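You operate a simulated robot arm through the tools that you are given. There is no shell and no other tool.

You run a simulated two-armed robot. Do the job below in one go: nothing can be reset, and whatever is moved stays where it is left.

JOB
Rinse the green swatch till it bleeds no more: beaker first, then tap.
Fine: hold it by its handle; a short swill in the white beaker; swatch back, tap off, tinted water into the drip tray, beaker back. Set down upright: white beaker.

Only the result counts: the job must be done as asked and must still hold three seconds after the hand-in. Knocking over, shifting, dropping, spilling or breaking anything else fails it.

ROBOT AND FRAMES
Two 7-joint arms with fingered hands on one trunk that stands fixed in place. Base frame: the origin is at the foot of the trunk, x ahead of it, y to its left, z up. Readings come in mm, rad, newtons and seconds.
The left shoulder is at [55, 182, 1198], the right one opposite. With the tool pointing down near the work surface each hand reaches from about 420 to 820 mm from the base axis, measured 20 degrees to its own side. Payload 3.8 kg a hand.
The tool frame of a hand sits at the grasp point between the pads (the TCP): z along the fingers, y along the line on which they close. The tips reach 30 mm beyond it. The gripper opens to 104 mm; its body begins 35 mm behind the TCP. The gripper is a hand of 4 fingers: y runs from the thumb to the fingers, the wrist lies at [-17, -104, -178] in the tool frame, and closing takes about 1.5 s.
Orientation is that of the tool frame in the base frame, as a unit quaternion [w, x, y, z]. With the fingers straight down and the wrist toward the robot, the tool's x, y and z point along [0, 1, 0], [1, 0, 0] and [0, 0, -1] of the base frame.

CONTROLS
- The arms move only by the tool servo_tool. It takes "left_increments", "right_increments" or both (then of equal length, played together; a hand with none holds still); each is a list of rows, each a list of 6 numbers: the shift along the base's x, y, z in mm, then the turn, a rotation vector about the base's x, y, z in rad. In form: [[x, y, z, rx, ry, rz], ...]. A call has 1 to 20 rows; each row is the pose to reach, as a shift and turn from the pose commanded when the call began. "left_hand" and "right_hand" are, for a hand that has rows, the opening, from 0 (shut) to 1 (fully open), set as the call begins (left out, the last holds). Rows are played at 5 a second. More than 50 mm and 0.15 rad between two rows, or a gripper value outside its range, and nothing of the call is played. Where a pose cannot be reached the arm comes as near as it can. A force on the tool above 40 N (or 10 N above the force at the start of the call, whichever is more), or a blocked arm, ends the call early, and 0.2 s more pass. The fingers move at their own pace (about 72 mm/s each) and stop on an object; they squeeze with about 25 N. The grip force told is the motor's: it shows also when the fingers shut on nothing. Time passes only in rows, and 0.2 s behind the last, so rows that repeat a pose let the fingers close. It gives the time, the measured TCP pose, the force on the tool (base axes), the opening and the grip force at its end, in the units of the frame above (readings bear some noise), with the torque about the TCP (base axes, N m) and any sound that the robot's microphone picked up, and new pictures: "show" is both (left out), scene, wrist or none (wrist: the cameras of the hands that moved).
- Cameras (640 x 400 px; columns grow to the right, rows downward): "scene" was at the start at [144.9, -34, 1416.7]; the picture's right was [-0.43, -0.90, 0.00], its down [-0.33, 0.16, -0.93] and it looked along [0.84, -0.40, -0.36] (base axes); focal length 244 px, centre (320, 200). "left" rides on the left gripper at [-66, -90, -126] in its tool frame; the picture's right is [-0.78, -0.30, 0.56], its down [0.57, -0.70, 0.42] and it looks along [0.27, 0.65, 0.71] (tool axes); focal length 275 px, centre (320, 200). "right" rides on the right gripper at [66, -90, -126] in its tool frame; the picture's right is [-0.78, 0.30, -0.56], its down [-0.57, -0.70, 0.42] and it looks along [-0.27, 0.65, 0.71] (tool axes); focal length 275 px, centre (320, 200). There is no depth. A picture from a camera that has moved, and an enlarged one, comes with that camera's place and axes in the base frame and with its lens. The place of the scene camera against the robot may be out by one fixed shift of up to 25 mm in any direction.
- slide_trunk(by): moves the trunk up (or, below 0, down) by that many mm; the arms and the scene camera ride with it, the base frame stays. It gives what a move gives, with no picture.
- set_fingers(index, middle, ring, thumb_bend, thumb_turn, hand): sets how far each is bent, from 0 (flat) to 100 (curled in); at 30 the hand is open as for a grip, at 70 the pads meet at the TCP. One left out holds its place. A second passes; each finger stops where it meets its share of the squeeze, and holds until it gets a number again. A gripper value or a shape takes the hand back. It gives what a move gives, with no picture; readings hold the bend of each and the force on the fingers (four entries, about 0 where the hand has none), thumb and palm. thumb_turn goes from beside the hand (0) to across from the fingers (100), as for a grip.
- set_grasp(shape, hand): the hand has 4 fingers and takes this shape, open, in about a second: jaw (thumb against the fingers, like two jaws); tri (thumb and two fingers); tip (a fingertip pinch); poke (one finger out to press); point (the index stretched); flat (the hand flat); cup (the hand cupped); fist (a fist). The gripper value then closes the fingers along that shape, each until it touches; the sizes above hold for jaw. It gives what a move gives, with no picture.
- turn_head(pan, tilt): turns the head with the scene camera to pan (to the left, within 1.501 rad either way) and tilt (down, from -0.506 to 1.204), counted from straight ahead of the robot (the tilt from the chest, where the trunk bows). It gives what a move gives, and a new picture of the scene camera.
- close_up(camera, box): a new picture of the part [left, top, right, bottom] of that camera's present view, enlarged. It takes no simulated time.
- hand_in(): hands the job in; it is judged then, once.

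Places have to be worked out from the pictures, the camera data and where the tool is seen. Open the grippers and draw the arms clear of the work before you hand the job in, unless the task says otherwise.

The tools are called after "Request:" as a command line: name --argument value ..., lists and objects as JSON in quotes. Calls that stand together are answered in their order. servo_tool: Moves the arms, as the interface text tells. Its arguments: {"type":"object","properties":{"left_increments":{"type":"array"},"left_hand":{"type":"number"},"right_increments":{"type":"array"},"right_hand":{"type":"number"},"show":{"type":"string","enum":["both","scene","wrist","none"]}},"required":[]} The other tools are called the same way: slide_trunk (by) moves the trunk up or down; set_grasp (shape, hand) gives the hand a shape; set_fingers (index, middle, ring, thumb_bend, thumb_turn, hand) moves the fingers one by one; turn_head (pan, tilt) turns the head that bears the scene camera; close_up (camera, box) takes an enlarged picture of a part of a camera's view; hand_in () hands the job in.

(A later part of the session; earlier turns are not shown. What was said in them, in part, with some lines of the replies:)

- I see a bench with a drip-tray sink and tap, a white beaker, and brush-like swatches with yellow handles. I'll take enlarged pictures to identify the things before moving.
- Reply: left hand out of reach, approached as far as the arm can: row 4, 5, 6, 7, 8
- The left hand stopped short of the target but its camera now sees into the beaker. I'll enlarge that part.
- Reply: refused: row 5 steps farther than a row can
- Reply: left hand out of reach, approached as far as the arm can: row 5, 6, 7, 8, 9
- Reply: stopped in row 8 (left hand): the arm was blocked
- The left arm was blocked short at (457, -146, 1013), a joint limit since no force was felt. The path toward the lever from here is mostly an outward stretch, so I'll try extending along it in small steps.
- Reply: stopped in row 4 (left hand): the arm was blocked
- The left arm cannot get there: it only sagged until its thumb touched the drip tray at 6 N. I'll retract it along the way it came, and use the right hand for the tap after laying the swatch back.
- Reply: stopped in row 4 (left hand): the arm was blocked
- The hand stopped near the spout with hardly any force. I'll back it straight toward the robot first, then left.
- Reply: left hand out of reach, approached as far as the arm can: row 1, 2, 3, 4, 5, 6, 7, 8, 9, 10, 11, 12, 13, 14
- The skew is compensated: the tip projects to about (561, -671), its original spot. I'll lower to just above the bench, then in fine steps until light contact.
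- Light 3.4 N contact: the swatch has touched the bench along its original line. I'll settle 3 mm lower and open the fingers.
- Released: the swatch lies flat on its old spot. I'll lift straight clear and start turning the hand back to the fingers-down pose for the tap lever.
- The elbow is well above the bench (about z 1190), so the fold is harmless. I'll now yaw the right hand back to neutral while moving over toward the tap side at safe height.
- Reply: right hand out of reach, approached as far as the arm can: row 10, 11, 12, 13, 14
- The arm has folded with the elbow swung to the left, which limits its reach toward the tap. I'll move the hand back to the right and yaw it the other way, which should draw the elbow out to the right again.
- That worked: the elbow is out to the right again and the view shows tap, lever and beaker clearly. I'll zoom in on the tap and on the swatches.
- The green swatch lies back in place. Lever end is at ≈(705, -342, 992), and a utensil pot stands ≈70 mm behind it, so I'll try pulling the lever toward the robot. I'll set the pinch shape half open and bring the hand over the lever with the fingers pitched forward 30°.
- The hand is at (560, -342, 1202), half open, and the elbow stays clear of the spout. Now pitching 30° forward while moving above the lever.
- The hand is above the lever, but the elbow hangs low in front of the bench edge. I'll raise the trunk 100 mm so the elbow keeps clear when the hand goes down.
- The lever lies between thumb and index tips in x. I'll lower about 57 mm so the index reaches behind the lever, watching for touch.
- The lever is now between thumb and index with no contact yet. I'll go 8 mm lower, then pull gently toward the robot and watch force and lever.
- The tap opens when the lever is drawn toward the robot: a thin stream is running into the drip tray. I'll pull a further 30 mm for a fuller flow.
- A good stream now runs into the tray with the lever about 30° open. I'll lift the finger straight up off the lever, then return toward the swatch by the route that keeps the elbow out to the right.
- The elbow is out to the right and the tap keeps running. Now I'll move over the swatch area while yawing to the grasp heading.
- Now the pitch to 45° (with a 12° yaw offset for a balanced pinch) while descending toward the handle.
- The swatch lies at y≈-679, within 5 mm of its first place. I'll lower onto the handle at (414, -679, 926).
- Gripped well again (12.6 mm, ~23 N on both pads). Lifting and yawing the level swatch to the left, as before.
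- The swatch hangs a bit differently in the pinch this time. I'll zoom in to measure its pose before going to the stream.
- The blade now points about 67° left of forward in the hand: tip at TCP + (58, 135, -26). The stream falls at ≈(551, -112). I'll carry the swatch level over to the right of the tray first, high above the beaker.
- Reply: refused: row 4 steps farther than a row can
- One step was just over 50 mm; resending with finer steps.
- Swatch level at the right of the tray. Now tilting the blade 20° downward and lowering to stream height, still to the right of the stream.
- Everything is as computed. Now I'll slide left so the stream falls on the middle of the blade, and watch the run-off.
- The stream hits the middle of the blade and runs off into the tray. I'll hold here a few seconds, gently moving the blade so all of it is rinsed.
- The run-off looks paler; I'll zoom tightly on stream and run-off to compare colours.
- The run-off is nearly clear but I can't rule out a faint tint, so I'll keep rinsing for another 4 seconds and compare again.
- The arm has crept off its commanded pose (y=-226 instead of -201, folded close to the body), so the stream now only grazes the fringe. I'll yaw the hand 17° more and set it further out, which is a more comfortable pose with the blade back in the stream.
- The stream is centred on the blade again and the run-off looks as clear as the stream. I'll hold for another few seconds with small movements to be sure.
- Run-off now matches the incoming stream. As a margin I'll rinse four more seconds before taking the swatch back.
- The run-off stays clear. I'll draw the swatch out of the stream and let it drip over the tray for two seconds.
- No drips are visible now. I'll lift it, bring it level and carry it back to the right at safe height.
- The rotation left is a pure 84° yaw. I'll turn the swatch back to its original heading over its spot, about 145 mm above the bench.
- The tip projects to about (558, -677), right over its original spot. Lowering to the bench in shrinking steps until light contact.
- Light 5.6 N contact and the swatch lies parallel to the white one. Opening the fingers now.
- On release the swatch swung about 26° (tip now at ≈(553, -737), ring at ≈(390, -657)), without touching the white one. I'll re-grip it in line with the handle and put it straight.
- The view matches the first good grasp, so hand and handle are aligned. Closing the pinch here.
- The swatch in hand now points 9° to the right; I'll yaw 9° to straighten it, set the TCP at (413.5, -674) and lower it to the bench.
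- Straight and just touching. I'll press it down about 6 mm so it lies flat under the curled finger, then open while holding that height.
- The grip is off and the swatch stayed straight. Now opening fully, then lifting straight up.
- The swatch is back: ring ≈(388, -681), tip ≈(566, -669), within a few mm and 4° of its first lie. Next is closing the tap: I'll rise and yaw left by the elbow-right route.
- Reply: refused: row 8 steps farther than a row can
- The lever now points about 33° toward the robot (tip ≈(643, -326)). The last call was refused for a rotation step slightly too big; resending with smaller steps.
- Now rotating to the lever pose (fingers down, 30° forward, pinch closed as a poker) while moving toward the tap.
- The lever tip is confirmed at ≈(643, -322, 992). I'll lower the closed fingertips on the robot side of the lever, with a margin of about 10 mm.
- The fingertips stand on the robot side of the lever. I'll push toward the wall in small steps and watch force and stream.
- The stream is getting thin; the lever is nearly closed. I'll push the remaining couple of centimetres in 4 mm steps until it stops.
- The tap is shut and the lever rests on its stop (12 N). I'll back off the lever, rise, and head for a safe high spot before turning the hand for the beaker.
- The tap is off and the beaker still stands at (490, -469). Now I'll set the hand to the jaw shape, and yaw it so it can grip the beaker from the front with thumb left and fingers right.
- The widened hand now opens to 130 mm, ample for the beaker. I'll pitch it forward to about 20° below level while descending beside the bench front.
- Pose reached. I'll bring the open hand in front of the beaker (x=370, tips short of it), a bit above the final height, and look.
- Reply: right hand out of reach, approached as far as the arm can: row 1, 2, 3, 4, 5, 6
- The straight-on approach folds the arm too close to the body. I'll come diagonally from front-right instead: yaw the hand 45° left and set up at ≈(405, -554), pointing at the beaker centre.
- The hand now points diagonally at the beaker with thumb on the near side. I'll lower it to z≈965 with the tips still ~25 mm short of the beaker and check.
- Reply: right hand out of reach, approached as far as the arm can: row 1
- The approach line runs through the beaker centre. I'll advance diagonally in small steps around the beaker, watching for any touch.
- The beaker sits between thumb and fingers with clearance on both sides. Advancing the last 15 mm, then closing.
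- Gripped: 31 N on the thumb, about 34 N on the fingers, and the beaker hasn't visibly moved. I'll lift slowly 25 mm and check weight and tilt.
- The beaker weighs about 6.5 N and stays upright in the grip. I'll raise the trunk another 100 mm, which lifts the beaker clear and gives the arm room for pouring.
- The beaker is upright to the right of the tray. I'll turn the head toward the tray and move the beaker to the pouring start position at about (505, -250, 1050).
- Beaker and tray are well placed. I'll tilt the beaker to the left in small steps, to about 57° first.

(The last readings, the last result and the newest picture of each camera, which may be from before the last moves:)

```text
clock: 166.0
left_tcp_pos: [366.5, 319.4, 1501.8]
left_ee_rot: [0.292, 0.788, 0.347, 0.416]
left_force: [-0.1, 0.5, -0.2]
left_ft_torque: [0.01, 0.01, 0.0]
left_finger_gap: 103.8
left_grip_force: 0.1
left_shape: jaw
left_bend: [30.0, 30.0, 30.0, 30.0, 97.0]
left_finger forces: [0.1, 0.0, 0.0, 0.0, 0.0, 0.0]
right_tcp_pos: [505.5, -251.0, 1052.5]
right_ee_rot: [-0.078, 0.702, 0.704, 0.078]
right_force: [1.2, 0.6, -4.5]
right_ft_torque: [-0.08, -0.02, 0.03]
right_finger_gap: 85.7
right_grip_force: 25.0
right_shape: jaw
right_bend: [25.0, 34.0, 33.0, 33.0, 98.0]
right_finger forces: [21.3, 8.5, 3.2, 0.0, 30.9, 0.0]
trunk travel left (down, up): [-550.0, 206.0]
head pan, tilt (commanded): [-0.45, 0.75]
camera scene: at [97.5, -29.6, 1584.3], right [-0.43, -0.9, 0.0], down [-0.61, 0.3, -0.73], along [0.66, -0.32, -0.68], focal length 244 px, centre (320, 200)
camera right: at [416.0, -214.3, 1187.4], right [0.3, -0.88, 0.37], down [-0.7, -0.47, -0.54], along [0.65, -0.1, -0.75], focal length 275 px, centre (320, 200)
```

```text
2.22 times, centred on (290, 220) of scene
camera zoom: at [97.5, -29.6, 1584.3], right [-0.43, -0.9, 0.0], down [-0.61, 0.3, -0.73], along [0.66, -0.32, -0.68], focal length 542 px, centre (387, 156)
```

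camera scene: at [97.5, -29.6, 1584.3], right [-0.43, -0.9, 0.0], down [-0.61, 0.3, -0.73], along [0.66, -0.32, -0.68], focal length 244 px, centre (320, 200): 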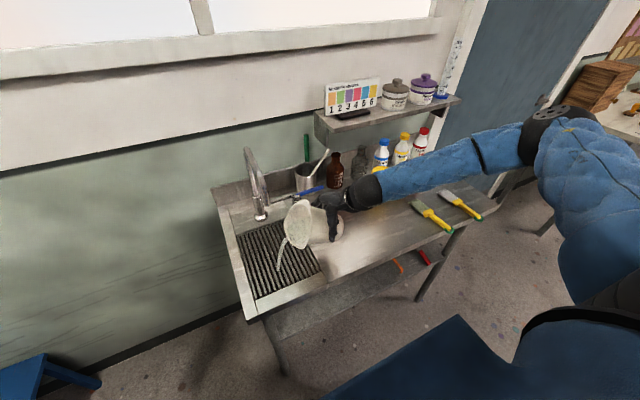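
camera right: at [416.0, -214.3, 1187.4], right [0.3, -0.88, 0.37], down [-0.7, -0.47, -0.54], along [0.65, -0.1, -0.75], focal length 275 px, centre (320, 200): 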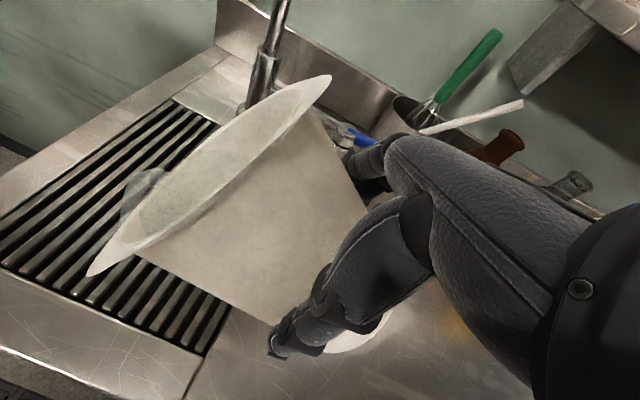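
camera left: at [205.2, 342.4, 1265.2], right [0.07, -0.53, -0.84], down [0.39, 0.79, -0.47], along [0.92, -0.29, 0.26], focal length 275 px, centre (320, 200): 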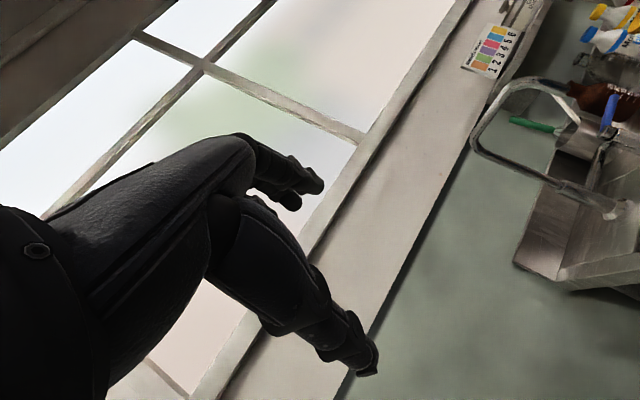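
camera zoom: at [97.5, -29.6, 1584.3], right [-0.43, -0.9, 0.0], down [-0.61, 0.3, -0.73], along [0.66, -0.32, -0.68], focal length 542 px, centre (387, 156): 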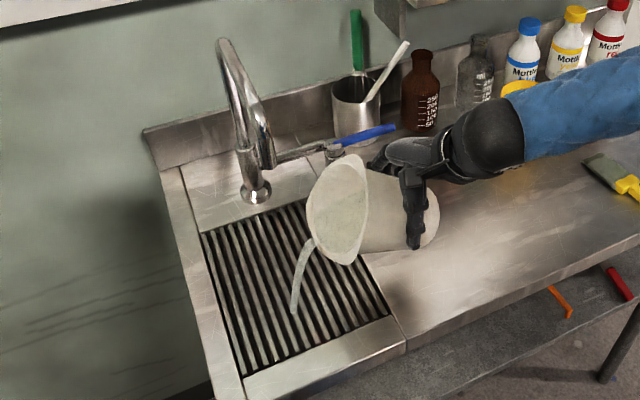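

The tinted water is pouring in a clean stream well inside the drip tray. I'll keep tilting slowly toward 110° while following the lip slightly left.

Request:
servo_tool --right_increments '[[0, 1, 0, -0.06, 0, 0], [0, 2, 0, -0.12, 0, 0], [0, 4, 0, -0.18, 0, 0], [0, 6, 0, -0.24, 0, 0], [0, 8, 0, -0.3, 0, 0], [0, 10, 0, -0.36, 0, 0], [0, 12, 0, -0.42, 0, 0], [0, 14, 0, -0.48, 0, 0], [0, 16, 0, -0.54, 0, 0], [0, 18, 0, -0.6, 0, 0], [0, 20, 0, -0.66, 0, 0], [0, 22, 0, -0.72, 0, 0]]' --show "both"

Request:
close_up --camera "scene" --box '[200, 130, 380, 310]'

```text
clock: 168.6
left_tcp_pos: [366.1, 319.4, 1502.2]
left_ee_rot: [0.292, 0.788, 0.347, 0.416]
left_force: [0.0, 0.2, 0.4]
left_ft_torque: [-0.02, 0.04, -0.03]
left_finger_gap: 103.7
left_grip_force: 0.1
left_shape: jaw
left_bend: [30.0, 30.0, 30.0, 30.0, 97.0]
left_finger forces: [0.0, 0.1, 0.1, 0.0, 0.0, 0.1]
right_tcp_pos: [507.0, -228.2, 1051.4]
right_ee_rot: [0.174, 0.685, 0.686, -0.173]
right_force: [0.2, -0.2, -0.1]
right_ft_torque: [-0.01, 0.01, 0.02]
right_finger_gap: 85.8
right_grip_force: 25.6
right_shape: jaw
right_bend: [25.0, 34.0, 33.0, 33.0, 98.0]
right_finger forces: [21.0, 8.4, 2.9, 0.0, 31.2, 0.0]
trunk travel left (down, up): [-550.0, 206.0]
head pan, tilt (commanded): [-0.45, 0.75]
camera scene: at [97.3, -29.2, 1584.3], right [-0.43, -0.9, 0.0], down [-0.61, 0.3, -0.73], along [0.66, -0.32, -0.68], focal length 244 px, centre (320, 200)
camera right: at [416.4, -109.8, 1128.9], right [0.3, -0.42, 0.86], down [-0.7, -0.71, -0.1], along [0.65, -0.57, -0.5], focal length 275 px, centre (320, 200)
```

scene: 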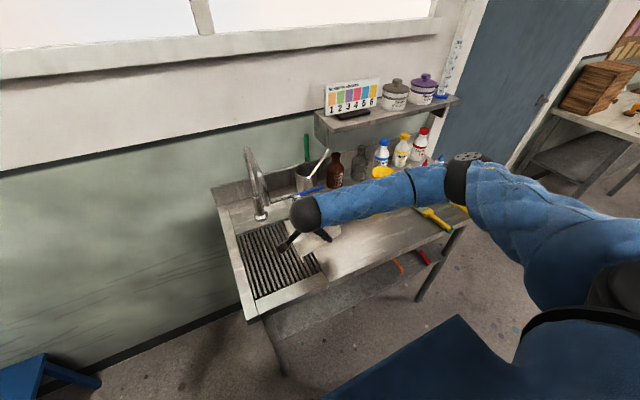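
right: 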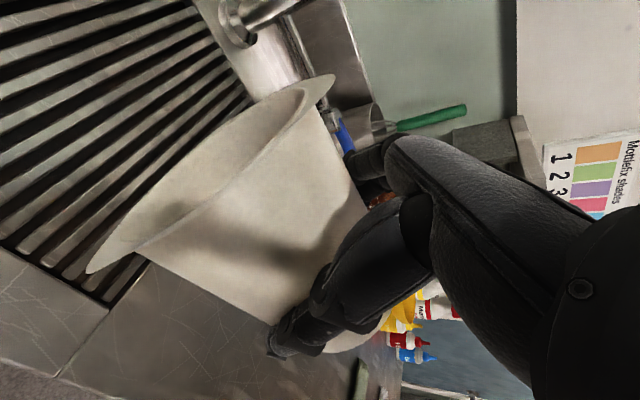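

```text
2.22 times, centred on (290, 220) of scene
camera zoom: at [97.3, -29.2, 1584.3], right [-0.43, -0.9, 0.0], down [-0.61, 0.3, -0.73], along [0.66, -0.32, -0.68], focal length 542 px, centre (387, 156)
```

zoom: 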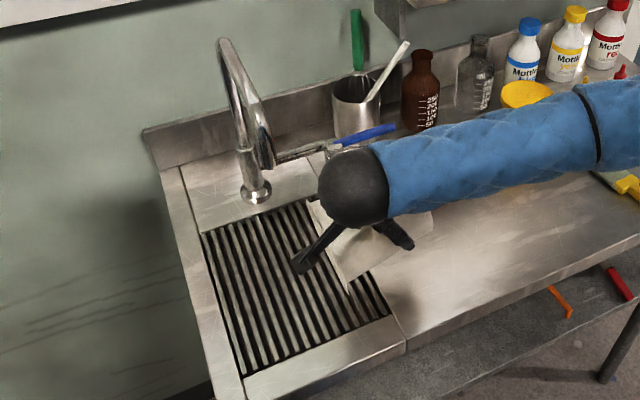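

The load has gone to about zero, so the beaker is practically empty. I'll tilt a little further to drain the last drops and hold for a second and a half.

Request:
servo_tool --right_increments '[[0, 3, 0, -0.07, 0, 0], [0, 6, 0, -0.14, 0, 0], [0, 9, 0, -0.21, 0, 0], [0, 9, 0, -0.21, 0, 0], [0, 9, 0, -0.21, 0, 0], [0, 9, 0, -0.21, 0, 0], [0, 9, 0, -0.21, 0, 0], [0, 9, 0, -0.21, 0, 0], [0, 9, 0, -0.21, 0, 0], [0, 9, 0, -0.21, 0, 0]]' --show "both"

Request:
close_up --camera "right" --box '[40, 40, 400, 360]'

```text
clock: 170.8
left_tcp_pos: [366.6, 320.5, 1504.0]
left_ee_rot: [0.292, 0.788, 0.347, 0.417]
left_force: [0.4, -0.7, 0.0]
left_ft_torque: [-0.02, 0.01, 0.03]
left_finger_gap: 104.0
left_grip_force: 0.0
left_shape: jaw
left_bend: [30.0, 30.0, 30.0, 30.0, 97.0]
left_finger forces: [0.0, 0.1, 0.1, 0.1, 0.0, 0.0]
right_tcp_pos: [506.6, -219.0, 1051.7]
right_ee_rot: [0.245, 0.663, 0.664, -0.245]
right_force: [0.4, 0.1, -1.1]
right_ft_torque: [-0.03, 0.0, 0.0]
right_finger_gap: 85.6
right_grip_force: 25.3
right_shape: jaw
right_bend: [25.0, 34.0, 34.0, 33.0, 98.0]
right_finger forces: [21.0, 8.4, 2.8, 0.1, 31.0, 0.1]
trunk travel left (down, up): [-550.0, 206.0]
head pan, tilt (commanded): [-0.45, 0.75]
camera scene: at [97.1, -29.5, 1584.3], right [-0.43, -0.9, 0.0], down [-0.61, 0.3, -0.73], along [0.66, -0.32, -0.68], focal length 244 px, centre (320, 200)
camera right: at [416.3, -87.7, 1103.4], right [0.3, -0.23, 0.93], down [-0.7, -0.71, 0.05], along [0.65, -0.66, -0.37], focal length 275 px, centre (320, 200)
```

scene: 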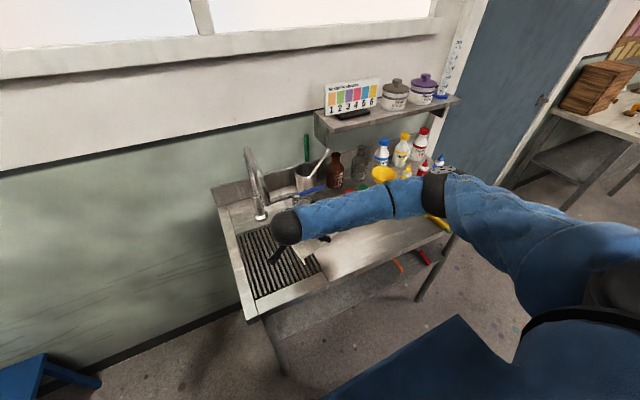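
right: 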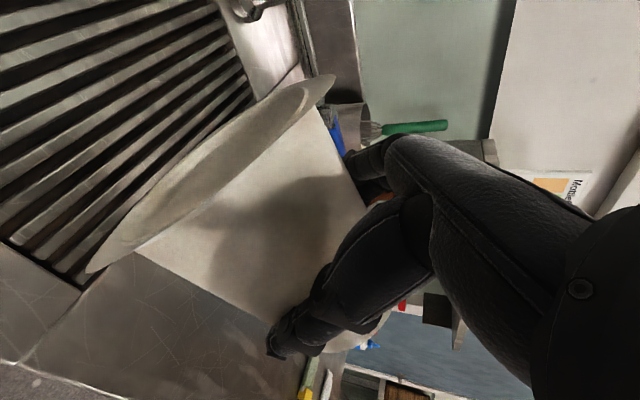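

```text
1.25 times, centred on (220, 200) of right
camera zoom: at [416.3, -87.7, 1103.4], right [0.3, -0.23, 0.93], down [-0.7, -0.71, 0.05], along [0.65, -0.66, -0.37], focal length 344 px, centre (445, 200)
```

zoom: 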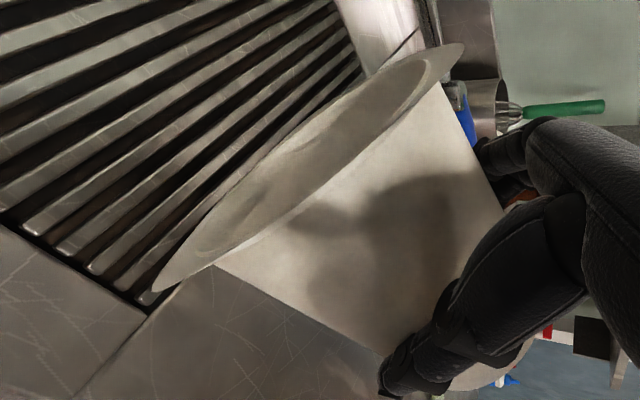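

Drained: only about 1 N of beaker weight is left. I'll bring the beaker upright again over the tray.

Request:
servo_tool --right_increments '[[0, -2, 0, 0.13, 0, 0], [0, -4, 0, 0.26, 0, 0], [0, -6, 0, 0.39, 0, 0], [0, -8, 0, 0.52, 0, 0], [0, -10, 0, 0.65, 0, 0], [0, -12, 0, 0.78, 0, 0], [0, -14, 0, 0.91, 0, 0], [0, -16, 0, 1.04, 0, 0], [0, -18, 0, 1.17, 0, 0], [0, -21, 0, 1.3, 0, 0], [0, -24, 0, 1.43, 0, 0], [0, -27, 0, 1.56, 0, 0], [0, -30, 0, 1.69, 0, 0], [0, -31, 0, 1.81, 0, 0], [0, -31, 0, 1.93, 0, 0], [0, -31, 0, 1.93, 0, 0]]' --show "both"

Request:
close_up --camera "scene" --box '[200, 130, 400, 310]'

```text
clock: 174.2
left_tcp_pos: [366.2, 319.2, 1502.2]
left_ee_rot: [0.291, 0.787, 0.348, 0.418]
left_force: [-0.2, 0.1, -0.2]
left_ft_torque: [-0.03, 0.01, -0.02]
left_finger_gap: 103.8
left_grip_force: 0.0
left_shape: jaw
left_bend: [30.0, 30.0, 30.0, 30.0, 97.0]
left_finger forces: [0.0, 0.1, 0.0, 0.0, 0.0, 0.0]
right_tcp_pos: [506.0, -250.2, 1050.5]
right_ee_rot: [-0.406, 0.578, 0.578, 0.408]
right_force: [0.8, 0.3, -1.0]
right_ft_torque: [0.01, 0.01, -0.01]
right_finger_gap: 86.0
right_grip_force: 25.2
right_shape: jaw
right_bend: [25.0, 34.0, 34.0, 33.0, 98.0]
right_finger forces: [20.6, 8.4, 2.8, 0.0, 30.8, 0.0]
trunk travel left (down, up): [-550.0, 206.0]
head pan, tilt (commanded): [-0.45, 0.75]
camera scene: at [97.0, -29.7, 1584.3], right [-0.43, -0.9, 0.0], down [-0.61, 0.3, -0.73], along [0.66, -0.32, -0.68], focal length 244 px, centre (320, 200)
camera right: at [416.0, -345.9, 1154.9], right [0.3, -0.79, -0.54], down [-0.7, 0.21, -0.68], along [0.65, 0.58, -0.49], focal length 275 px, centre (320, 200)
```

scene: 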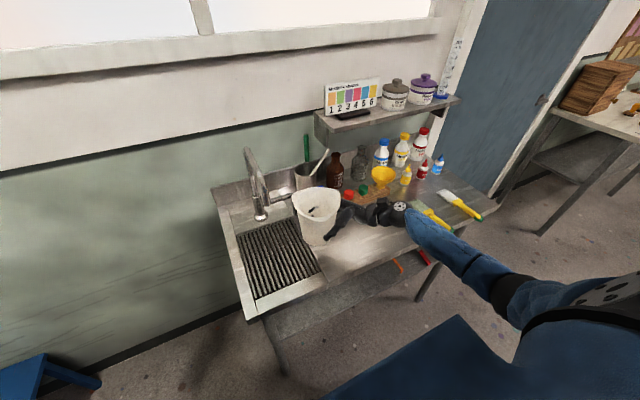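
right: 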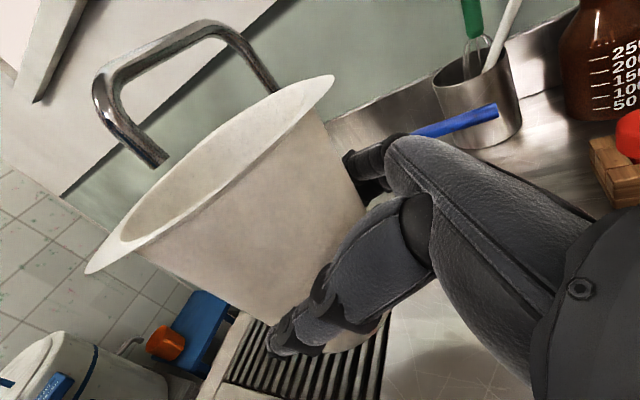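

```text
2.22 times, centred on (300, 220) of scene
camera zoom: at [97.0, -29.7, 1584.3], right [-0.43, -0.9, 0.0], down [-0.61, 0.3, -0.73], along [0.66, -0.32, -0.68], focal length 542 px, centre (364, 156)
```

zoom: 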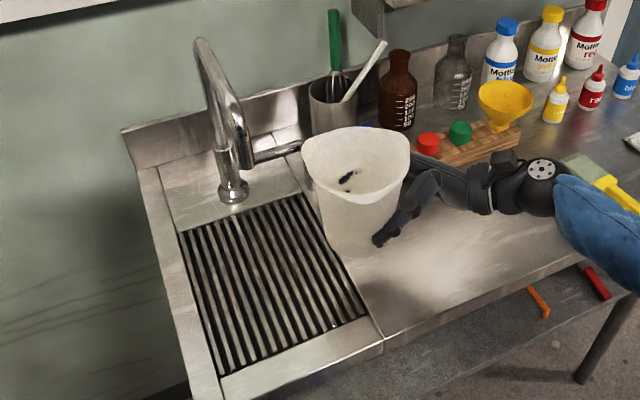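

The beaker is upright and empty. I'll retrace the path back to above its original place, turning the yaw back 45°.

Request:
servo_tool --right_increments '[[-4, -18, 10, 0, 0, 0], [-9, -36, 20, 0, 0, 0], [-11, -53, 28, 0, 0, -0.07], [-14, -72, 28, 0, 0, -0.15], [-18, -91, 28, 0, 0, -0.23], [-22, -110, 28, 0, 0, -0.31], [-25, -130, 28, 0, 0, -0.39], [-28, -150, 28, 0, 0, -0.47], [-30, -170, 28, 0, 0, -0.55], [-30, -190, 28, 0, 0, -0.63], [-30, -212, 28, 0, 0, -0.71], [-30, -234, 28, 0, 0, -0.785], [-30, -234, 28, 0, 0, -0.785]]' --show "both"

Request:
turn_head --pan -0.9 --tilt 0.6

```text
clock: 177.0
left_tcp_pos: [365.9, 320.1, 1502.2]
left_ee_rot: [0.292, 0.788, 0.347, 0.417]
left_force: [0.0, 0.1, -0.7]
left_ft_torque: [0.02, 0.02, -0.01]
left_finger_gap: 103.9
left_grip_force: 0.0
left_shape: jaw
left_bend: [30.0, 30.0, 30.0, 30.0, 97.0]
left_finger forces: [0.0, 0.0, 0.0, 0.0, 0.0, 0.0]
right_tcp_pos: [477.7, -484.5, 1078.9]
right_ee_rot: [-0.219, 0.757, 0.313, 0.531]
right_force: [-0.3, 0.0, -0.6]
right_ft_torque: [-0.01, 0.02, -0.02]
right_finger_gap: 85.8
right_grip_force: 25.3
right_shape: jaw
right_bend: [25.0, 34.0, 34.0, 33.0, 98.0]
right_finger forces: [20.3, 8.5, 2.8, 0.1, 30.5, 0.1]
trunk travel left (down, up): [-550.0, 206.0]
head pan, tilt (commanded): [-0.45, 0.75]
camera scene: at [97.1, -29.4, 1584.3], right [-0.43, -0.9, 0.0], down [-0.61, 0.3, -0.73], along [0.66, -0.32, -0.68], focal length 244 px, centre (320, 200)
camera right: at [346.2, -488.0, 1181.7], right [-0.35, -0.77, -0.54], down [-0.35, 0.64, -0.68], along [0.87, -0.05, -0.49], focal length 275 px, centre (320, 200)
```

scene: 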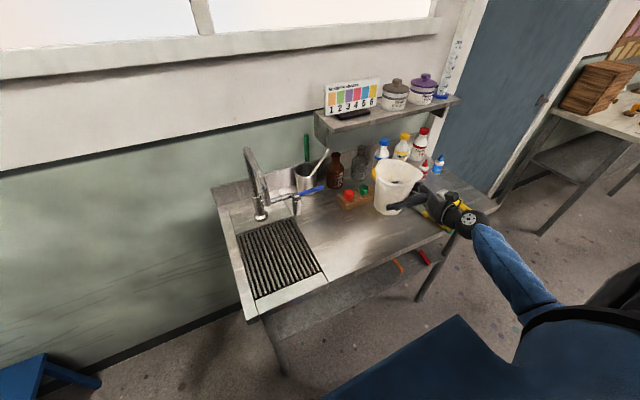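
right: 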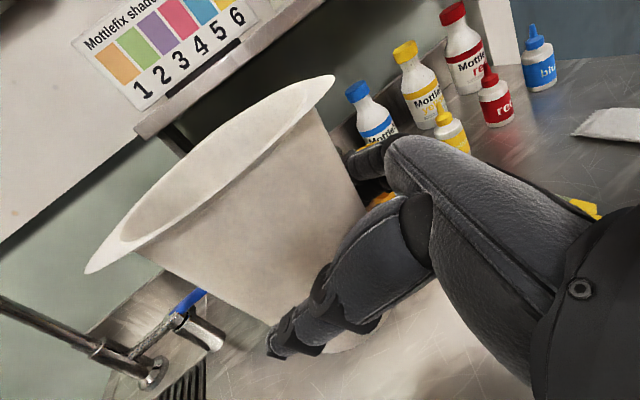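

```text
clock: 177.9
left_tcp_pos: [366.7, 319.8, 1502.6]
left_ee_rot: [0.292, 0.788, 0.347, 0.417]
left_force: [0.2, 0.8, -0.5]
left_ft_torque: [0.01, 0.0, 0.01]
left_finger_gap: 103.9
left_grip_force: 0.0
left_shape: jaw
left_bend: [30.0, 30.0, 30.0, 30.0, 97.0]
left_finger forces: [0.0, 0.1, 0.0, 0.1, 0.0, 0.0]
right_tcp_pos: [477.3, -483.3, 1079.1]
right_ee_rot: [-0.219, 0.756, 0.314, 0.531]
right_force: [-1.7, 0.6, 0.0]
right_ft_torque: [-0.03, 0.04, -0.02]
right_finger_gap: 85.8
right_grip_force: 24.7
right_shape: jaw
right_bend: [25.0, 34.0, 34.0, 33.0, 98.0]
right_finger forces: [20.3, 8.4, 2.7, 0.0, 30.5, 0.0]
trunk travel left (down, up): [-550.0, 206.0]
head pan, tilt (commanded): [-0.901, 0.6]
camera scene: at [77.4, -62.7, 1597.2], right [-0.78, -0.62, 0.0], down [-0.35, 0.44, -0.82], along [0.51, -0.65, -0.57], focal length 244 px, centre (320, 200)
```

scene: 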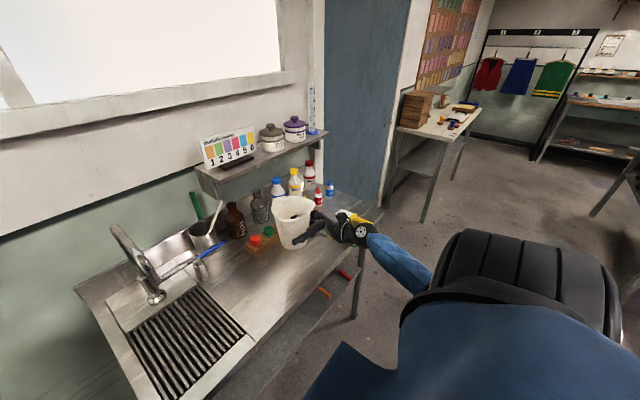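

The beaker hangs above its old place at (477, -484), yaw as at the grasp. I'll lower the trunk by 100 mm, bringing its base to about 27 mm above the bench.

Request:
slide_trunk --by -100

Request:
servo_tool --right_increments '[[-1, 0, -5, 0, 0, 0], [-2, 0, -12, 0, 0, 0], [-2, 0, -18, 0, 0, 0], [-2, 0, -18, 0, 0, 0]]' --show "both"

Request:
close_up --camera "scene" --box '[230, 180, 400, 310]'

```text
clock: 179.2
left_tcp_pos: [365.1, 319.6, 1402.6]
left_ee_rot: [0.292, 0.788, 0.347, 0.417]
left_force: [-0.2, -0.7, -0.5]
left_ft_torque: [0.0, 0.01, 0.0]
left_finger_gap: 103.8
left_grip_force: 0.1
left_shape: jaw
left_bend: [30.0, 30.0, 30.0, 30.0, 97.0]
left_finger forces: [0.0, 0.1, 0.1, 0.0, 0.0, 0.0]
right_tcp_pos: [475.6, -485.4, 979.5]
right_ee_rot: [-0.219, 0.756, 0.314, 0.531]
right_force: [0.3, 0.1, -0.3]
right_ft_torque: [-0.01, -0.02, -0.01]
right_finger_gap: 85.6
right_grip_force: 25.2
right_shape: jaw
right_bend: [25.0, 34.0, 34.0, 33.0, 98.0]
right_finger forces: [20.3, 8.5, 2.8, 0.0, 30.5, 0.0]
trunk travel left (down, up): [-450.0, 306.0]
head pan, tilt (commanded): [-0.901, 0.6]
```

```text
clock: 180.2
left_tcp_pos: [366.3, 320.3, 1403.3]
left_ee_rot: [0.292, 0.788, 0.347, 0.417]
left_force: [0.2, -0.3, 0.0]
left_ft_torque: [0.0, 0.01, -0.01]
left_finger_gap: 103.5
left_grip_force: 0.1
left_shape: jaw
left_bend: [30.0, 30.0, 30.0, 30.0, 97.0]
left_finger forces: [0.1, 0.0, 0.0, 0.0, 0.1, 0.0]
right_tcp_pos: [473.7, -484.0, 961.6]
right_ee_rot: [-0.219, 0.756, 0.314, 0.531]
right_force: [-0.1, 0.1, -0.2]
right_ft_torque: [0.01, 0.0, 0.01]
right_finger_gap: 85.8
right_grip_force: 25.5
right_shape: jaw
right_bend: [25.0, 34.0, 34.0, 33.0, 98.0]
right_finger forces: [20.2, 8.5, 2.8, 0.0, 30.4, 0.0]
trunk travel left (down, up): [-450.0, 306.0]
head pan, tilt (commanded): [-0.901, 0.6]
camera scene: at [90.7, -62.8, 1496.8], right [-0.78, -0.62, 0.0], down [-0.35, 0.44, -0.83], along [0.51, -0.65, -0.56], focal length 244 px, centre (320, 200)
camera right: at [342.8, -488.2, 1065.1], right [-0.35, -0.77, -0.54], down [-0.35, 0.64, -0.68], along [0.87, -0.05, -0.49], focal length 275 px, centre (320, 200)
```

scene: 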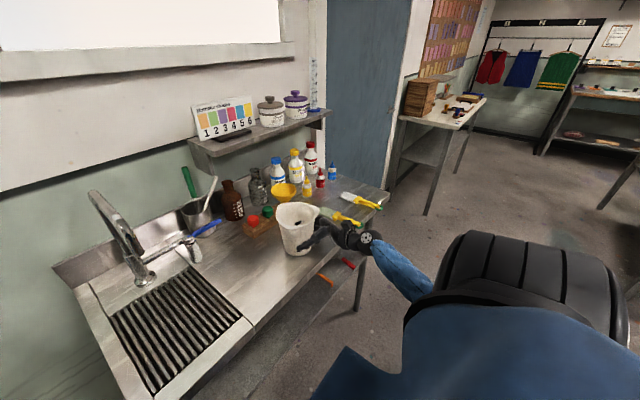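
right: 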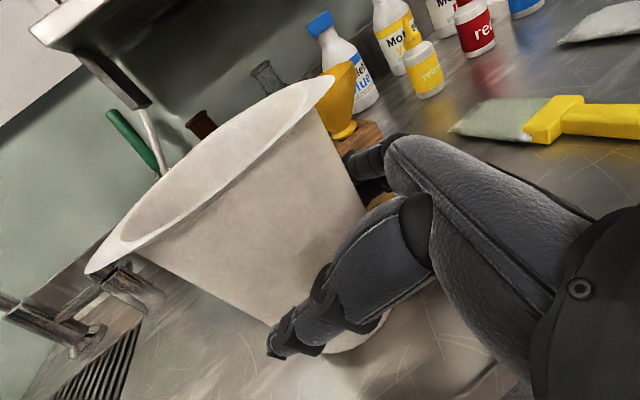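

```text
3.08 times, centred on (315, 245) of scene
camera zoom: at [90.7, -62.8, 1496.8], right [-0.78, -0.62, 0.0], down [-0.35, 0.44, -0.83], along [0.51, -0.65, -0.56], focal length 750 px, centre (335, 62)
```

zoom: 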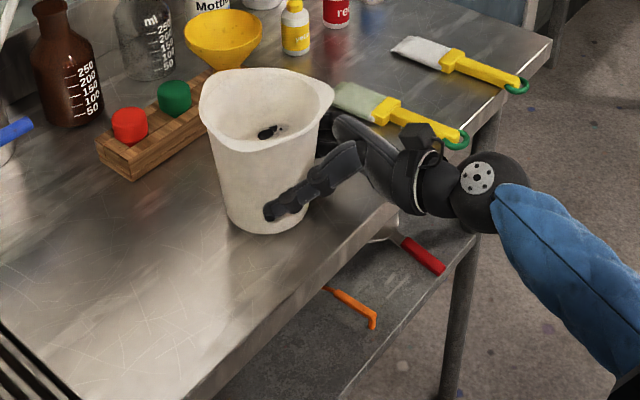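

Same relation of hand and beaker as at the grasp, 10 mm left to go. I'll lower in 3 mm steps to the recorded grasp height and watch the force.

Request:
servo_tool --right_increments '[[1, 0, -3, 0, 0, 0], [2, 0, -6, 0, 0, 0], [2, 0, -8, 0, 0, 0], [2, 0, -9.5, 0, 0, 0], [2, 0, -9.5, 0, 0, 0]]' --show "both"

Request:
close_up --camera "scene" --box '[230, 180, 400, 310]'

```text
clock: 181.4
left_tcp_pos: [366.3, 319.9, 1402.3]
left_ee_rot: [0.291, 0.787, 0.348, 0.418]
left_force: [0.2, -0.1, 0.3]
left_ft_torque: [-0.02, -0.01, -0.02]
left_finger_gap: 103.5
left_grip_force: 0.1
left_shape: jaw
left_bend: [30.0, 30.0, 30.0, 30.0, 97.0]
left_finger forces: [0.0, 0.0, 0.1, 0.0, 0.0, 0.1]
right_tcp_pos: [476.8, -484.5, 952.6]
right_ee_rot: [-0.22, 0.756, 0.314, 0.531]
right_force: [-0.2, 0.8, 0.1]
right_ft_torque: [-0.01, 0.01, -0.02]
right_finger_gap: 85.6
right_grip_force: 25.2
right_shape: jaw
right_bend: [25.0, 34.0, 34.0, 33.0, 98.0]
right_finger forces: [20.2, 8.3, 2.9, 0.1, 30.5, 0.1]
trunk travel left (down, up): [-450.0, 306.0]
head pan, tilt (commanded): [-0.901, 0.6]
camera scene: at [90.6, -62.7, 1496.8], right [-0.78, -0.62, 0.0], down [-0.35, 0.44, -0.83], along [0.51, -0.65, -0.56], focal length 244 px, centre (320, 200)
camera right: at [345.1, -488.1, 1055.7], right [-0.35, -0.77, -0.54], down [-0.35, 0.64, -0.68], along [0.87, -0.05, -0.49], focal length 275 px, centre (320, 200)
```

scene: 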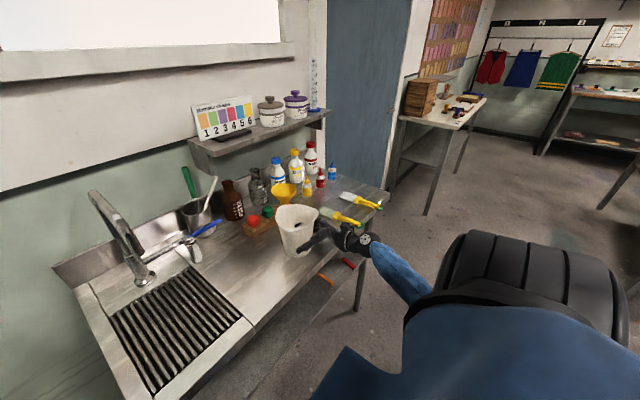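
right: 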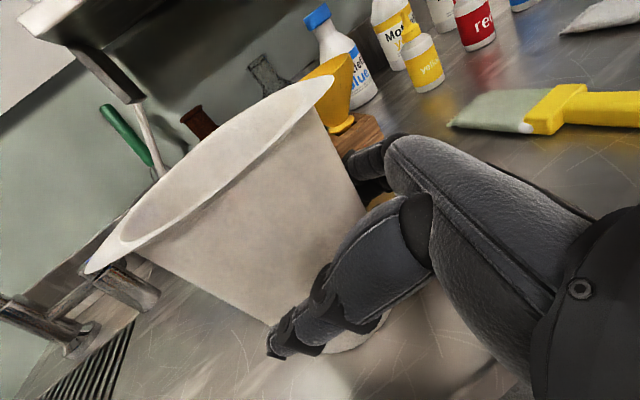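

```text
3.08 times, centred on (315, 245) of scene
camera zoom: at [90.6, -62.7, 1496.8], right [-0.78, -0.62, 0.0], down [-0.35, 0.44, -0.83], along [0.51, -0.65, -0.56], focal length 750 px, centre (335, 62)
```

zoom: 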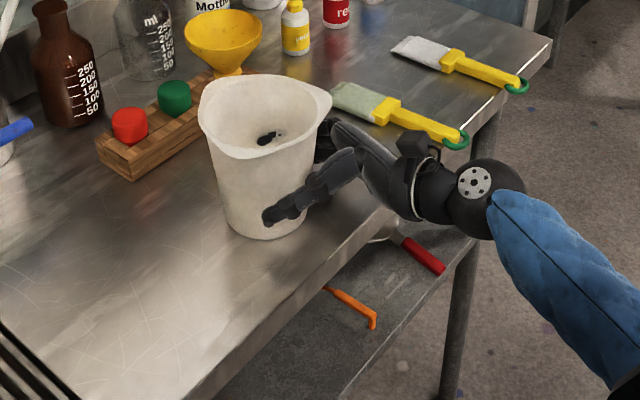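

The base should be within 2 mm of the bench. I'll creep down in 1 mm steps until contact shows.

Request:
servo_tool --right_increments '[[-1, 0, -1, 0, 0, 0], [-1, 0, -2, 0, 0, 0], [-1, 0, -2, 0, 0, 0]]' --show "none"

```text
clock: 182.2
left_tcp_pos: [366.4, 321.4, 1402.7]
left_ee_rot: [0.291, 0.788, 0.347, 0.417]
left_force: [-0.7, -0.6, 0.3]
left_ft_torque: [0.01, 0.02, 0.01]
left_finger_gap: 103.7
left_grip_force: 0.1
left_shape: jaw
left_bend: [30.0, 30.0, 30.0, 30.0, 97.0]
left_finger forces: [0.1, 0.0, 0.0, 0.1, 0.0, 0.0]
right_tcp_pos: [475.5, -485.2, 950.6]
right_ee_rot: [-0.218, 0.756, 0.314, 0.532]
right_force: [2.4, 0.2, 6.8]
right_ft_torque: [-0.17, -0.1, 0.06]
right_finger_gap: 85.6
right_grip_force: 25.1
right_shape: jaw
right_bend: [25.0, 34.0, 34.0, 34.0, 97.0]
right_finger forces: [20.3, 8.4, 3.3, 0.0, 29.4, 0.0]
trunk travel left (down, up): [-450.0, 306.0]
head pan, tilt (commanded): [-0.901, 0.6]
```

Firm contact (6.8 N): the beaker stands on the bench. I'll release gently by easing the fingers a little, then opening wide.

Request:
set_fingers --hand "right" --index 21 --middle 29 --ring 29 --thumb_bend 29

Request:
close_up --camera "scene" --box '[230, 180, 400, 310]'

Request:
set_fingers --hand "right" --index 16 --middle 16 --ring 16 --thumb_bend 17 --thumb_turn 97

Request:
close_up --camera "scene" --box '[230, 180, 400, 310]'

```text
clock: 183.2
left_tcp_pos: [366.9, 320.9, 1401.8]
left_ee_rot: [0.292, 0.788, 0.347, 0.417]
left_force: [0.5, 0.8, 0.2]
left_ft_torque: [0.0, -0.03, -0.02]
left_finger_gap: 103.8
left_grip_force: 0.0
left_shape: jaw
left_bend: [30.0, 30.0, 30.0, 30.0, 97.0]
left_finger forces: [0.0, 0.1, 0.1, 0.0, 0.0, 0.0]
right_tcp_pos: [475.9, -485.1, 949.2]
right_ee_rot: [-0.218, 0.756, 0.314, 0.531]
right_force: [0.0, -0.1, 0.6]
right_ft_torque: [0.0, -0.03, -0.01]
right_finger_gap: 118.3
right_grip_force: 0.1
right_shape: fingers
right_bend: [21.0, 28.0, 28.0, 28.0, 100.0]
right_finger forces: [0.1, 0.0, 0.1, 0.1, 0.1, 0.1]
trunk travel left (down, up): [-450.0, 306.0]
head pan, tilt (commanded): [-0.901, 0.6]
```

```text
3.08 times, centred on (315, 245) of scene
camera zoom: at [90.6, -62.6, 1496.8], right [-0.78, -0.62, 0.0], down [-0.35, 0.44, -0.83], along [0.51, -0.65, -0.56], focal length 750 px, centre (335, 62)
```

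zoom: 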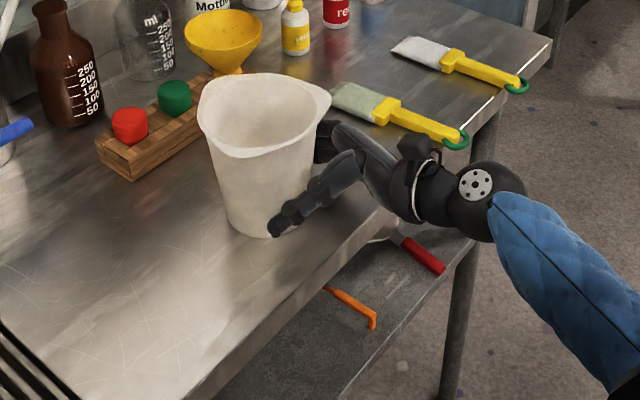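

```text
clock: 184.2
left_tcp_pos: [365.4, 319.7, 1400.8]
left_ee_rot: [0.291, 0.788, 0.347, 0.417]
left_force: [0.3, -0.2, 0.8]
left_ft_torque: [0.0, 0.01, -0.02]
left_finger_gap: 104.2
left_grip_force: 0.1
left_shape: jaw
left_bend: [30.0, 30.0, 30.0, 30.0, 97.0]
left_finger forces: [0.0, 0.0, 0.0, 0.0, 0.0, 0.0]
right_tcp_pos: [475.3, -485.0, 949.9]
right_ee_rot: [-0.219, 0.756, 0.314, 0.531]
right_force: [-0.9, 0.3, -0.3]
right_ft_torque: [-0.03, 0.01, 0.0]
right_finger_gap: 134.0
right_grip_force: 0.1
right_shape: fingers
right_bend: [16.0, 16.0, 16.0, 17.0, 93.0]
right_finger forces: [0.0, 0.0, 0.0, 0.1, 0.1, 0.0]
trunk travel left (down, up): [-450.0, 306.0]
head pan, tilt (commanded): [-0.901, 0.6]
```

```text
3.08 times, centred on (315, 245) of scene
camera zoom: at [90.7, -62.7, 1496.7], right [-0.78, -0.62, 0.0], down [-0.35, 0.44, -0.83], along [0.51, -0.65, -0.56], focal length 750 px, centre (335, 62)
```

zoom: 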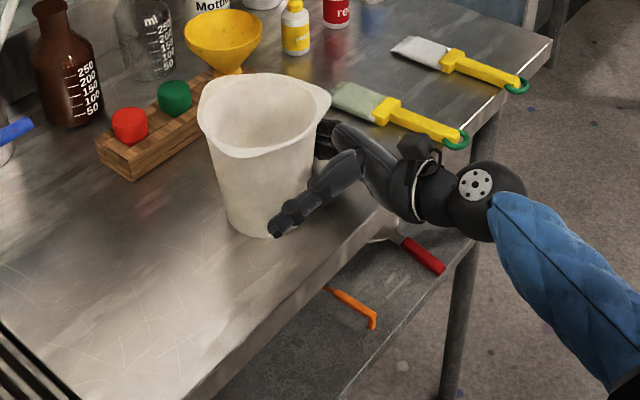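

The beaker stands upright, empty and free of the hand. Withdrawing straight back along the approach line.

Request:
servo_tool --right_increments '[[-10, -10, 0, 0, 0, 0], [-22, -22, 2, 0, 0, 0], [-36, -36, 6, 0, 0, 0], [-50, -50, 12, 0, 0, 0], [-66, -66, 18, 0, 0, 0], [-80, -80, 26, 0, 0, 0]]' --show "both"

Request:
close_up --camera "scene" --box '[230, 180, 400, 310]'

```text
clock: 185.6
left_tcp_pos: [365.7, 319.5, 1402.9]
left_ee_rot: [0.291, 0.788, 0.348, 0.418]
left_force: [0.4, -0.1, 0.3]
left_ft_torque: [0.02, 0.0, 0.03]
left_finger_gap: 104.1
left_grip_force: 0.1
left_shape: jaw
left_bend: [30.0, 30.0, 30.0, 30.0, 97.0]
left_finger forces: [0.0, 0.0, 0.0, 0.1, 0.1, 0.0]
right_tcp_pos: [394.8, -564.1, 974.8]
right_ee_rot: [-0.22, 0.756, 0.313, 0.531]
right_force: [0.0, 0.0, 0.1]
right_ft_torque: [-0.02, -0.02, 0.05]
right_finger_gap: 134.3
right_grip_force: 0.0
right_shape: fingers
right_bend: [16.0, 16.0, 16.0, 17.0, 93.0]
right_finger forces: [0.0, 0.0, 0.0, 0.1, 0.0, 0.0]
trunk travel left (down, up): [-450.0, 306.0]
head pan, tilt (commanded): [-0.901, 0.6]
camera scene: at [90.4, -62.8, 1496.8], right [-0.78, -0.62, 0.0], down [-0.35, 0.44, -0.83], along [0.51, -0.65, -0.56], focal length 244 px, centre (320, 200)
camera right: at [263.1, -568.1, 1078.9], right [-0.35, -0.77, -0.54], down [-0.35, 0.64, -0.68], along [0.87, -0.05, -0.49], focal length 275 px, centre (320, 200)
```

scene: 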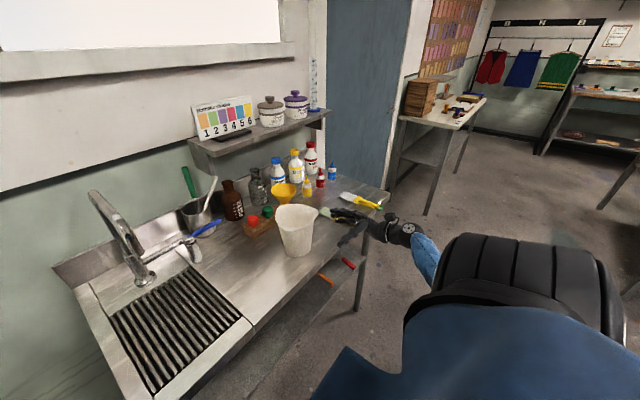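
right: 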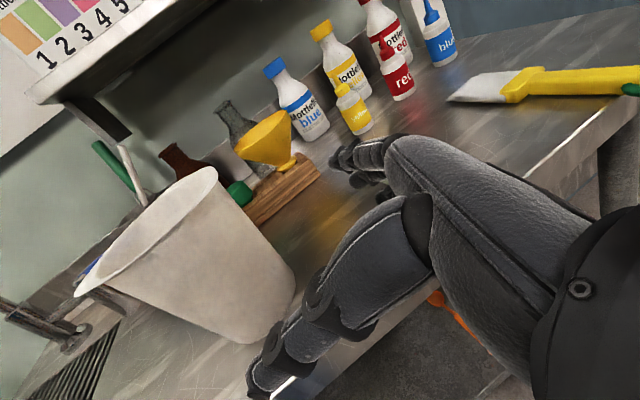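

```text
3.08 times, centred on (315, 245) of scene
camera zoom: at [90.4, -62.8, 1496.8], right [-0.78, -0.62, 0.0], down [-0.35, 0.44, -0.83], along [0.51, -0.65, -0.56], focal length 750 px, centre (335, 62)
```

zoom: 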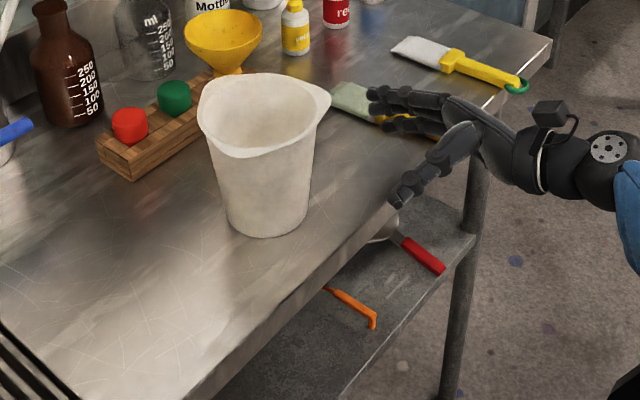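

The beaker is back at its place (centre ≈(490, -469)), upright and empty. I'll raise the right hand clear of the work and look over everything.

Request:
servo_tool --right_increments '[[0, 0, 40, 0, 0, 0], [0, 0, 85, 0, 0, 0], [-5, -10, 130, 0, 0, 0], [-10, -20, 175, 0, 0, 0], [-15, -30, 220, 0, 0, 0], [-20, -40, 260, 0, 0, 0], [-20, -40, 300, 0, 0, 0], [-20, -40, 300, 0, 0, 0]]' --right_hand 1 --show "both"

Request:
turn_head --pan -0.7 --tilt 0.7

Request:
close_up --camera "scene" --box '[260, 100, 480, 260]'

Request:
close_up --camera "scene" --box '[130, 120, 330, 320]'

```text
clock: 187.4
left_tcp_pos: [365.9, 319.6, 1402.0]
left_ee_rot: [0.292, 0.788, 0.347, 0.417]
left_force: [0.0, -0.2, 0.0]
left_ft_torque: [0.01, -0.02, -0.02]
left_finger_gap: 104.1
left_grip_force: 0.0
left_shape: jaw
left_bend: [30.0, 30.0, 30.0, 30.0, 97.0]
left_finger forces: [0.0, 0.1, 0.0, 0.0, 0.0, 0.1]
right_tcp_pos: [373.9, -604.8, 1276.6]
right_ee_rot: [-0.22, 0.756, 0.313, 0.53]
right_force: [-1.0, -0.3, -0.3]
right_ft_torque: [0.02, -0.01, 0.0]
right_finger_gap: 103.9
right_grip_force: 0.0
right_shape: jaw
right_bend: [30.0, 30.0, 30.0, 30.0, 97.0]
right_finger forces: [0.1, 0.0, 0.0, 0.0, 0.0, 0.0]
trunk travel left (down, up): [-450.0, 306.0]
head pan, tilt (commanded): [-0.901, 0.6]
camera scene: at [90.4, -63.1, 1496.7], right [-0.78, -0.62, 0.0], down [-0.35, 0.44, -0.82], along [0.51, -0.65, -0.57], focal length 244 px, centre (320, 200)
camera right: at [242.7, -608.4, 1380.3], right [-0.35, -0.77, -0.54], down [-0.35, 0.64, -0.68], along [0.87, -0.05, -0.49], focal length 275 px, centre (320, 200)
```

scene: 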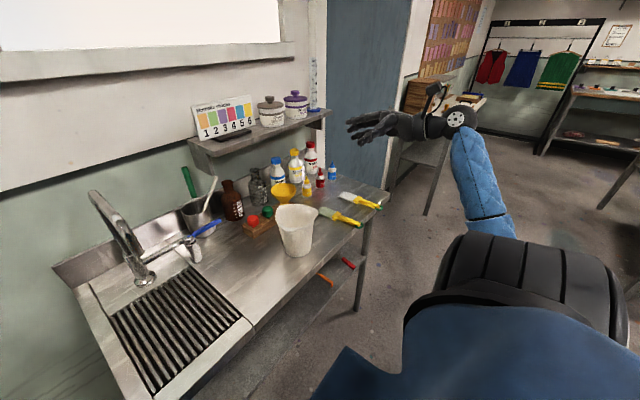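
right: 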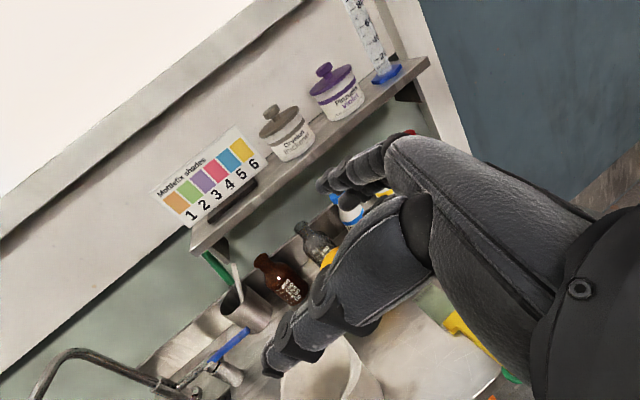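

```text
clock: 188.1
left_tcp_pos: [366.3, 320.6, 1403.2]
left_ee_rot: [0.292, 0.788, 0.347, 0.417]
left_force: [-0.1, -0.2, 0.9]
left_ft_torque: [-0.01, -0.04, 0.03]
left_finger_gap: 104.1
left_grip_force: 0.0
left_shape: jaw
left_bend: [30.0, 30.0, 30.0, 30.0, 97.0]
left_finger forces: [0.0, 0.0, 0.0, 0.0, 0.0, 0.1]
right_tcp_pos: [373.7, -603.6, 1275.8]
right_ee_rot: [-0.219, 0.756, 0.313, 0.531]
right_force: [-0.7, -0.6, 0.1]
right_ft_torque: [0.02, -0.01, 0.0]
right_finger_gap: 104.1
right_grip_force: 0.0
right_shape: jaw
right_bend: [30.0, 30.0, 30.0, 30.0, 97.0]
right_finger forces: [0.0, 0.0, 0.0, 0.0, 0.0, 0.0]
trunk travel left (down, up): [-450.0, 306.0]
head pan, tilt (commanded): [-0.7, 0.7]
camera scene: at [100.7, -48.2, 1488.1], right [-0.64, -0.76, 0.0], down [-0.49, 0.41, -0.77], along [0.59, -0.49, -0.64], focal length 244 px, centre (320, 200)
```

scene: 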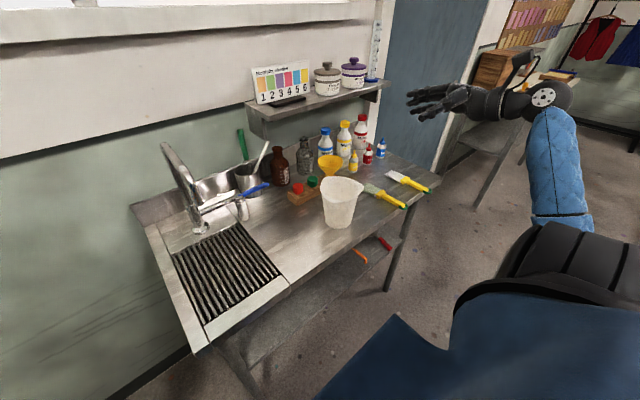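

```text
2.50 times, centred on (370, 180) of scene
camera zoom: at [100.7, -48.2, 1488.1], right [-0.64, -0.76, 0.0], down [-0.49, 0.41, -0.77], along [0.59, -0.49, -0.64], focal length 610 px, centre (195, 250)
```

zoom: 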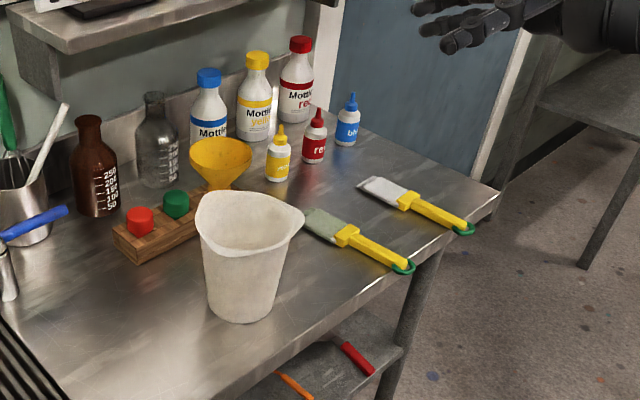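

```text
2.00 times, centred on (230, 220) of scene
camera zoom: at [100.7, -48.2, 1488.1], right [-0.64, -0.76, 0.0], down [-0.49, 0.41, -0.77], along [0.59, -0.49, -0.64], focal length 488 px, centre (500, 160)
```

zoom: 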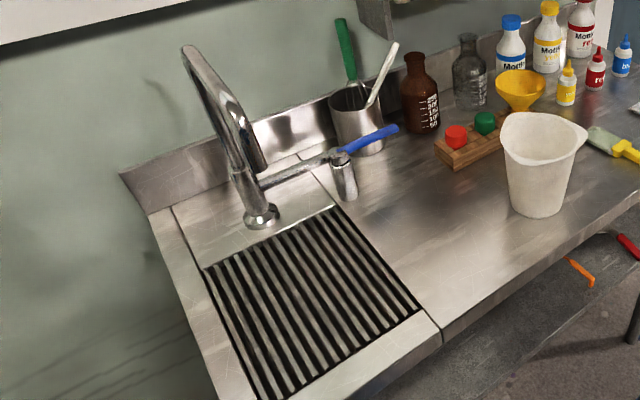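

All items stand in place, tap shut, beaker upright and empty, swatch back. One last tight look at the swatch and at the tap outlet before handing in.

Request:
close_up --camera "scene" --box '[345, 160, 445, 230]'

Request:
close_up --camera "scene" --box '[150, 130, 280, 260]'

```text
5.71 times, centred on (395, 195) of scene
camera zoom: at [100.7, -48.2, 1488.1], right [-0.64, -0.76, 0.0], down [-0.49, 0.41, -0.77], along [0.59, -0.49, -0.64], focal length 1394 px, centre (-109, 229)
```

zoom: 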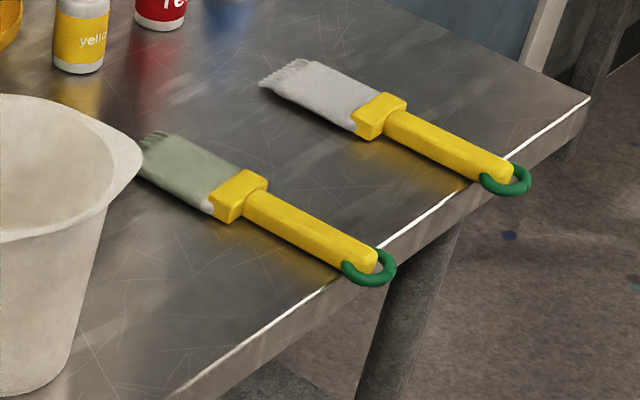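

```text
3.08 times, centred on (215, 195) of scene
camera zoom: at [100.7, -48.2, 1488.1], right [-0.64, -0.76, 0.0], down [-0.49, 0.41, -0.77], along [0.59, -0.49, -0.64], focal length 750 px, centre (643, 215)
```

zoom: 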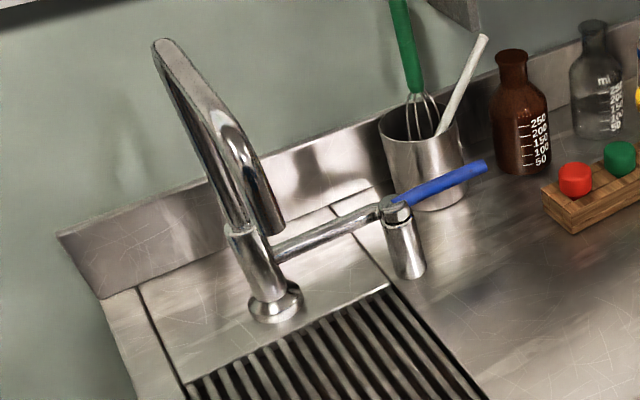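

The swatch lies clean beside the white one, no water comes from the tap, the beaker stands upright and both hands are open and clear. Handing in.

Request:
hand_in

```text
The job is handed in.
```

I rinsed the green swatch in the white beaker, then under the tap until the water running off looked clear, and handed the job in. I have no verdict back from the judge.

- **Swatch:** it is back on the bench within about 7 mm and 4° of where it first lay. It swung about 26° when I first set it down, without touching anything, so I picked it up again and straightened it. I held it only by the handle.
- **Extra set-down:** after the beaker swill I laid the wet swatch on its own spot while the right hand opened the tap, because the left arm could not reach the lever. I saw no stain there afterwards.
- **Touches on the way:** on the first try at dipping, the swatch's corner pressed lightly against the beaker rim (under 2 N), and the beaker did not move. When I tried to reach the tap with the left hand, its thumb rested on the drip tray at about 6 N.
- **Tap:** shut, with the lever back against its stop and no drip in the last picture.
- **Beaker:** the tinted water went into the drip tray. The beaker stands upright and empty at its original place.

Both hands are open and clear of the work, and nothing else looked moved in the last pictures.
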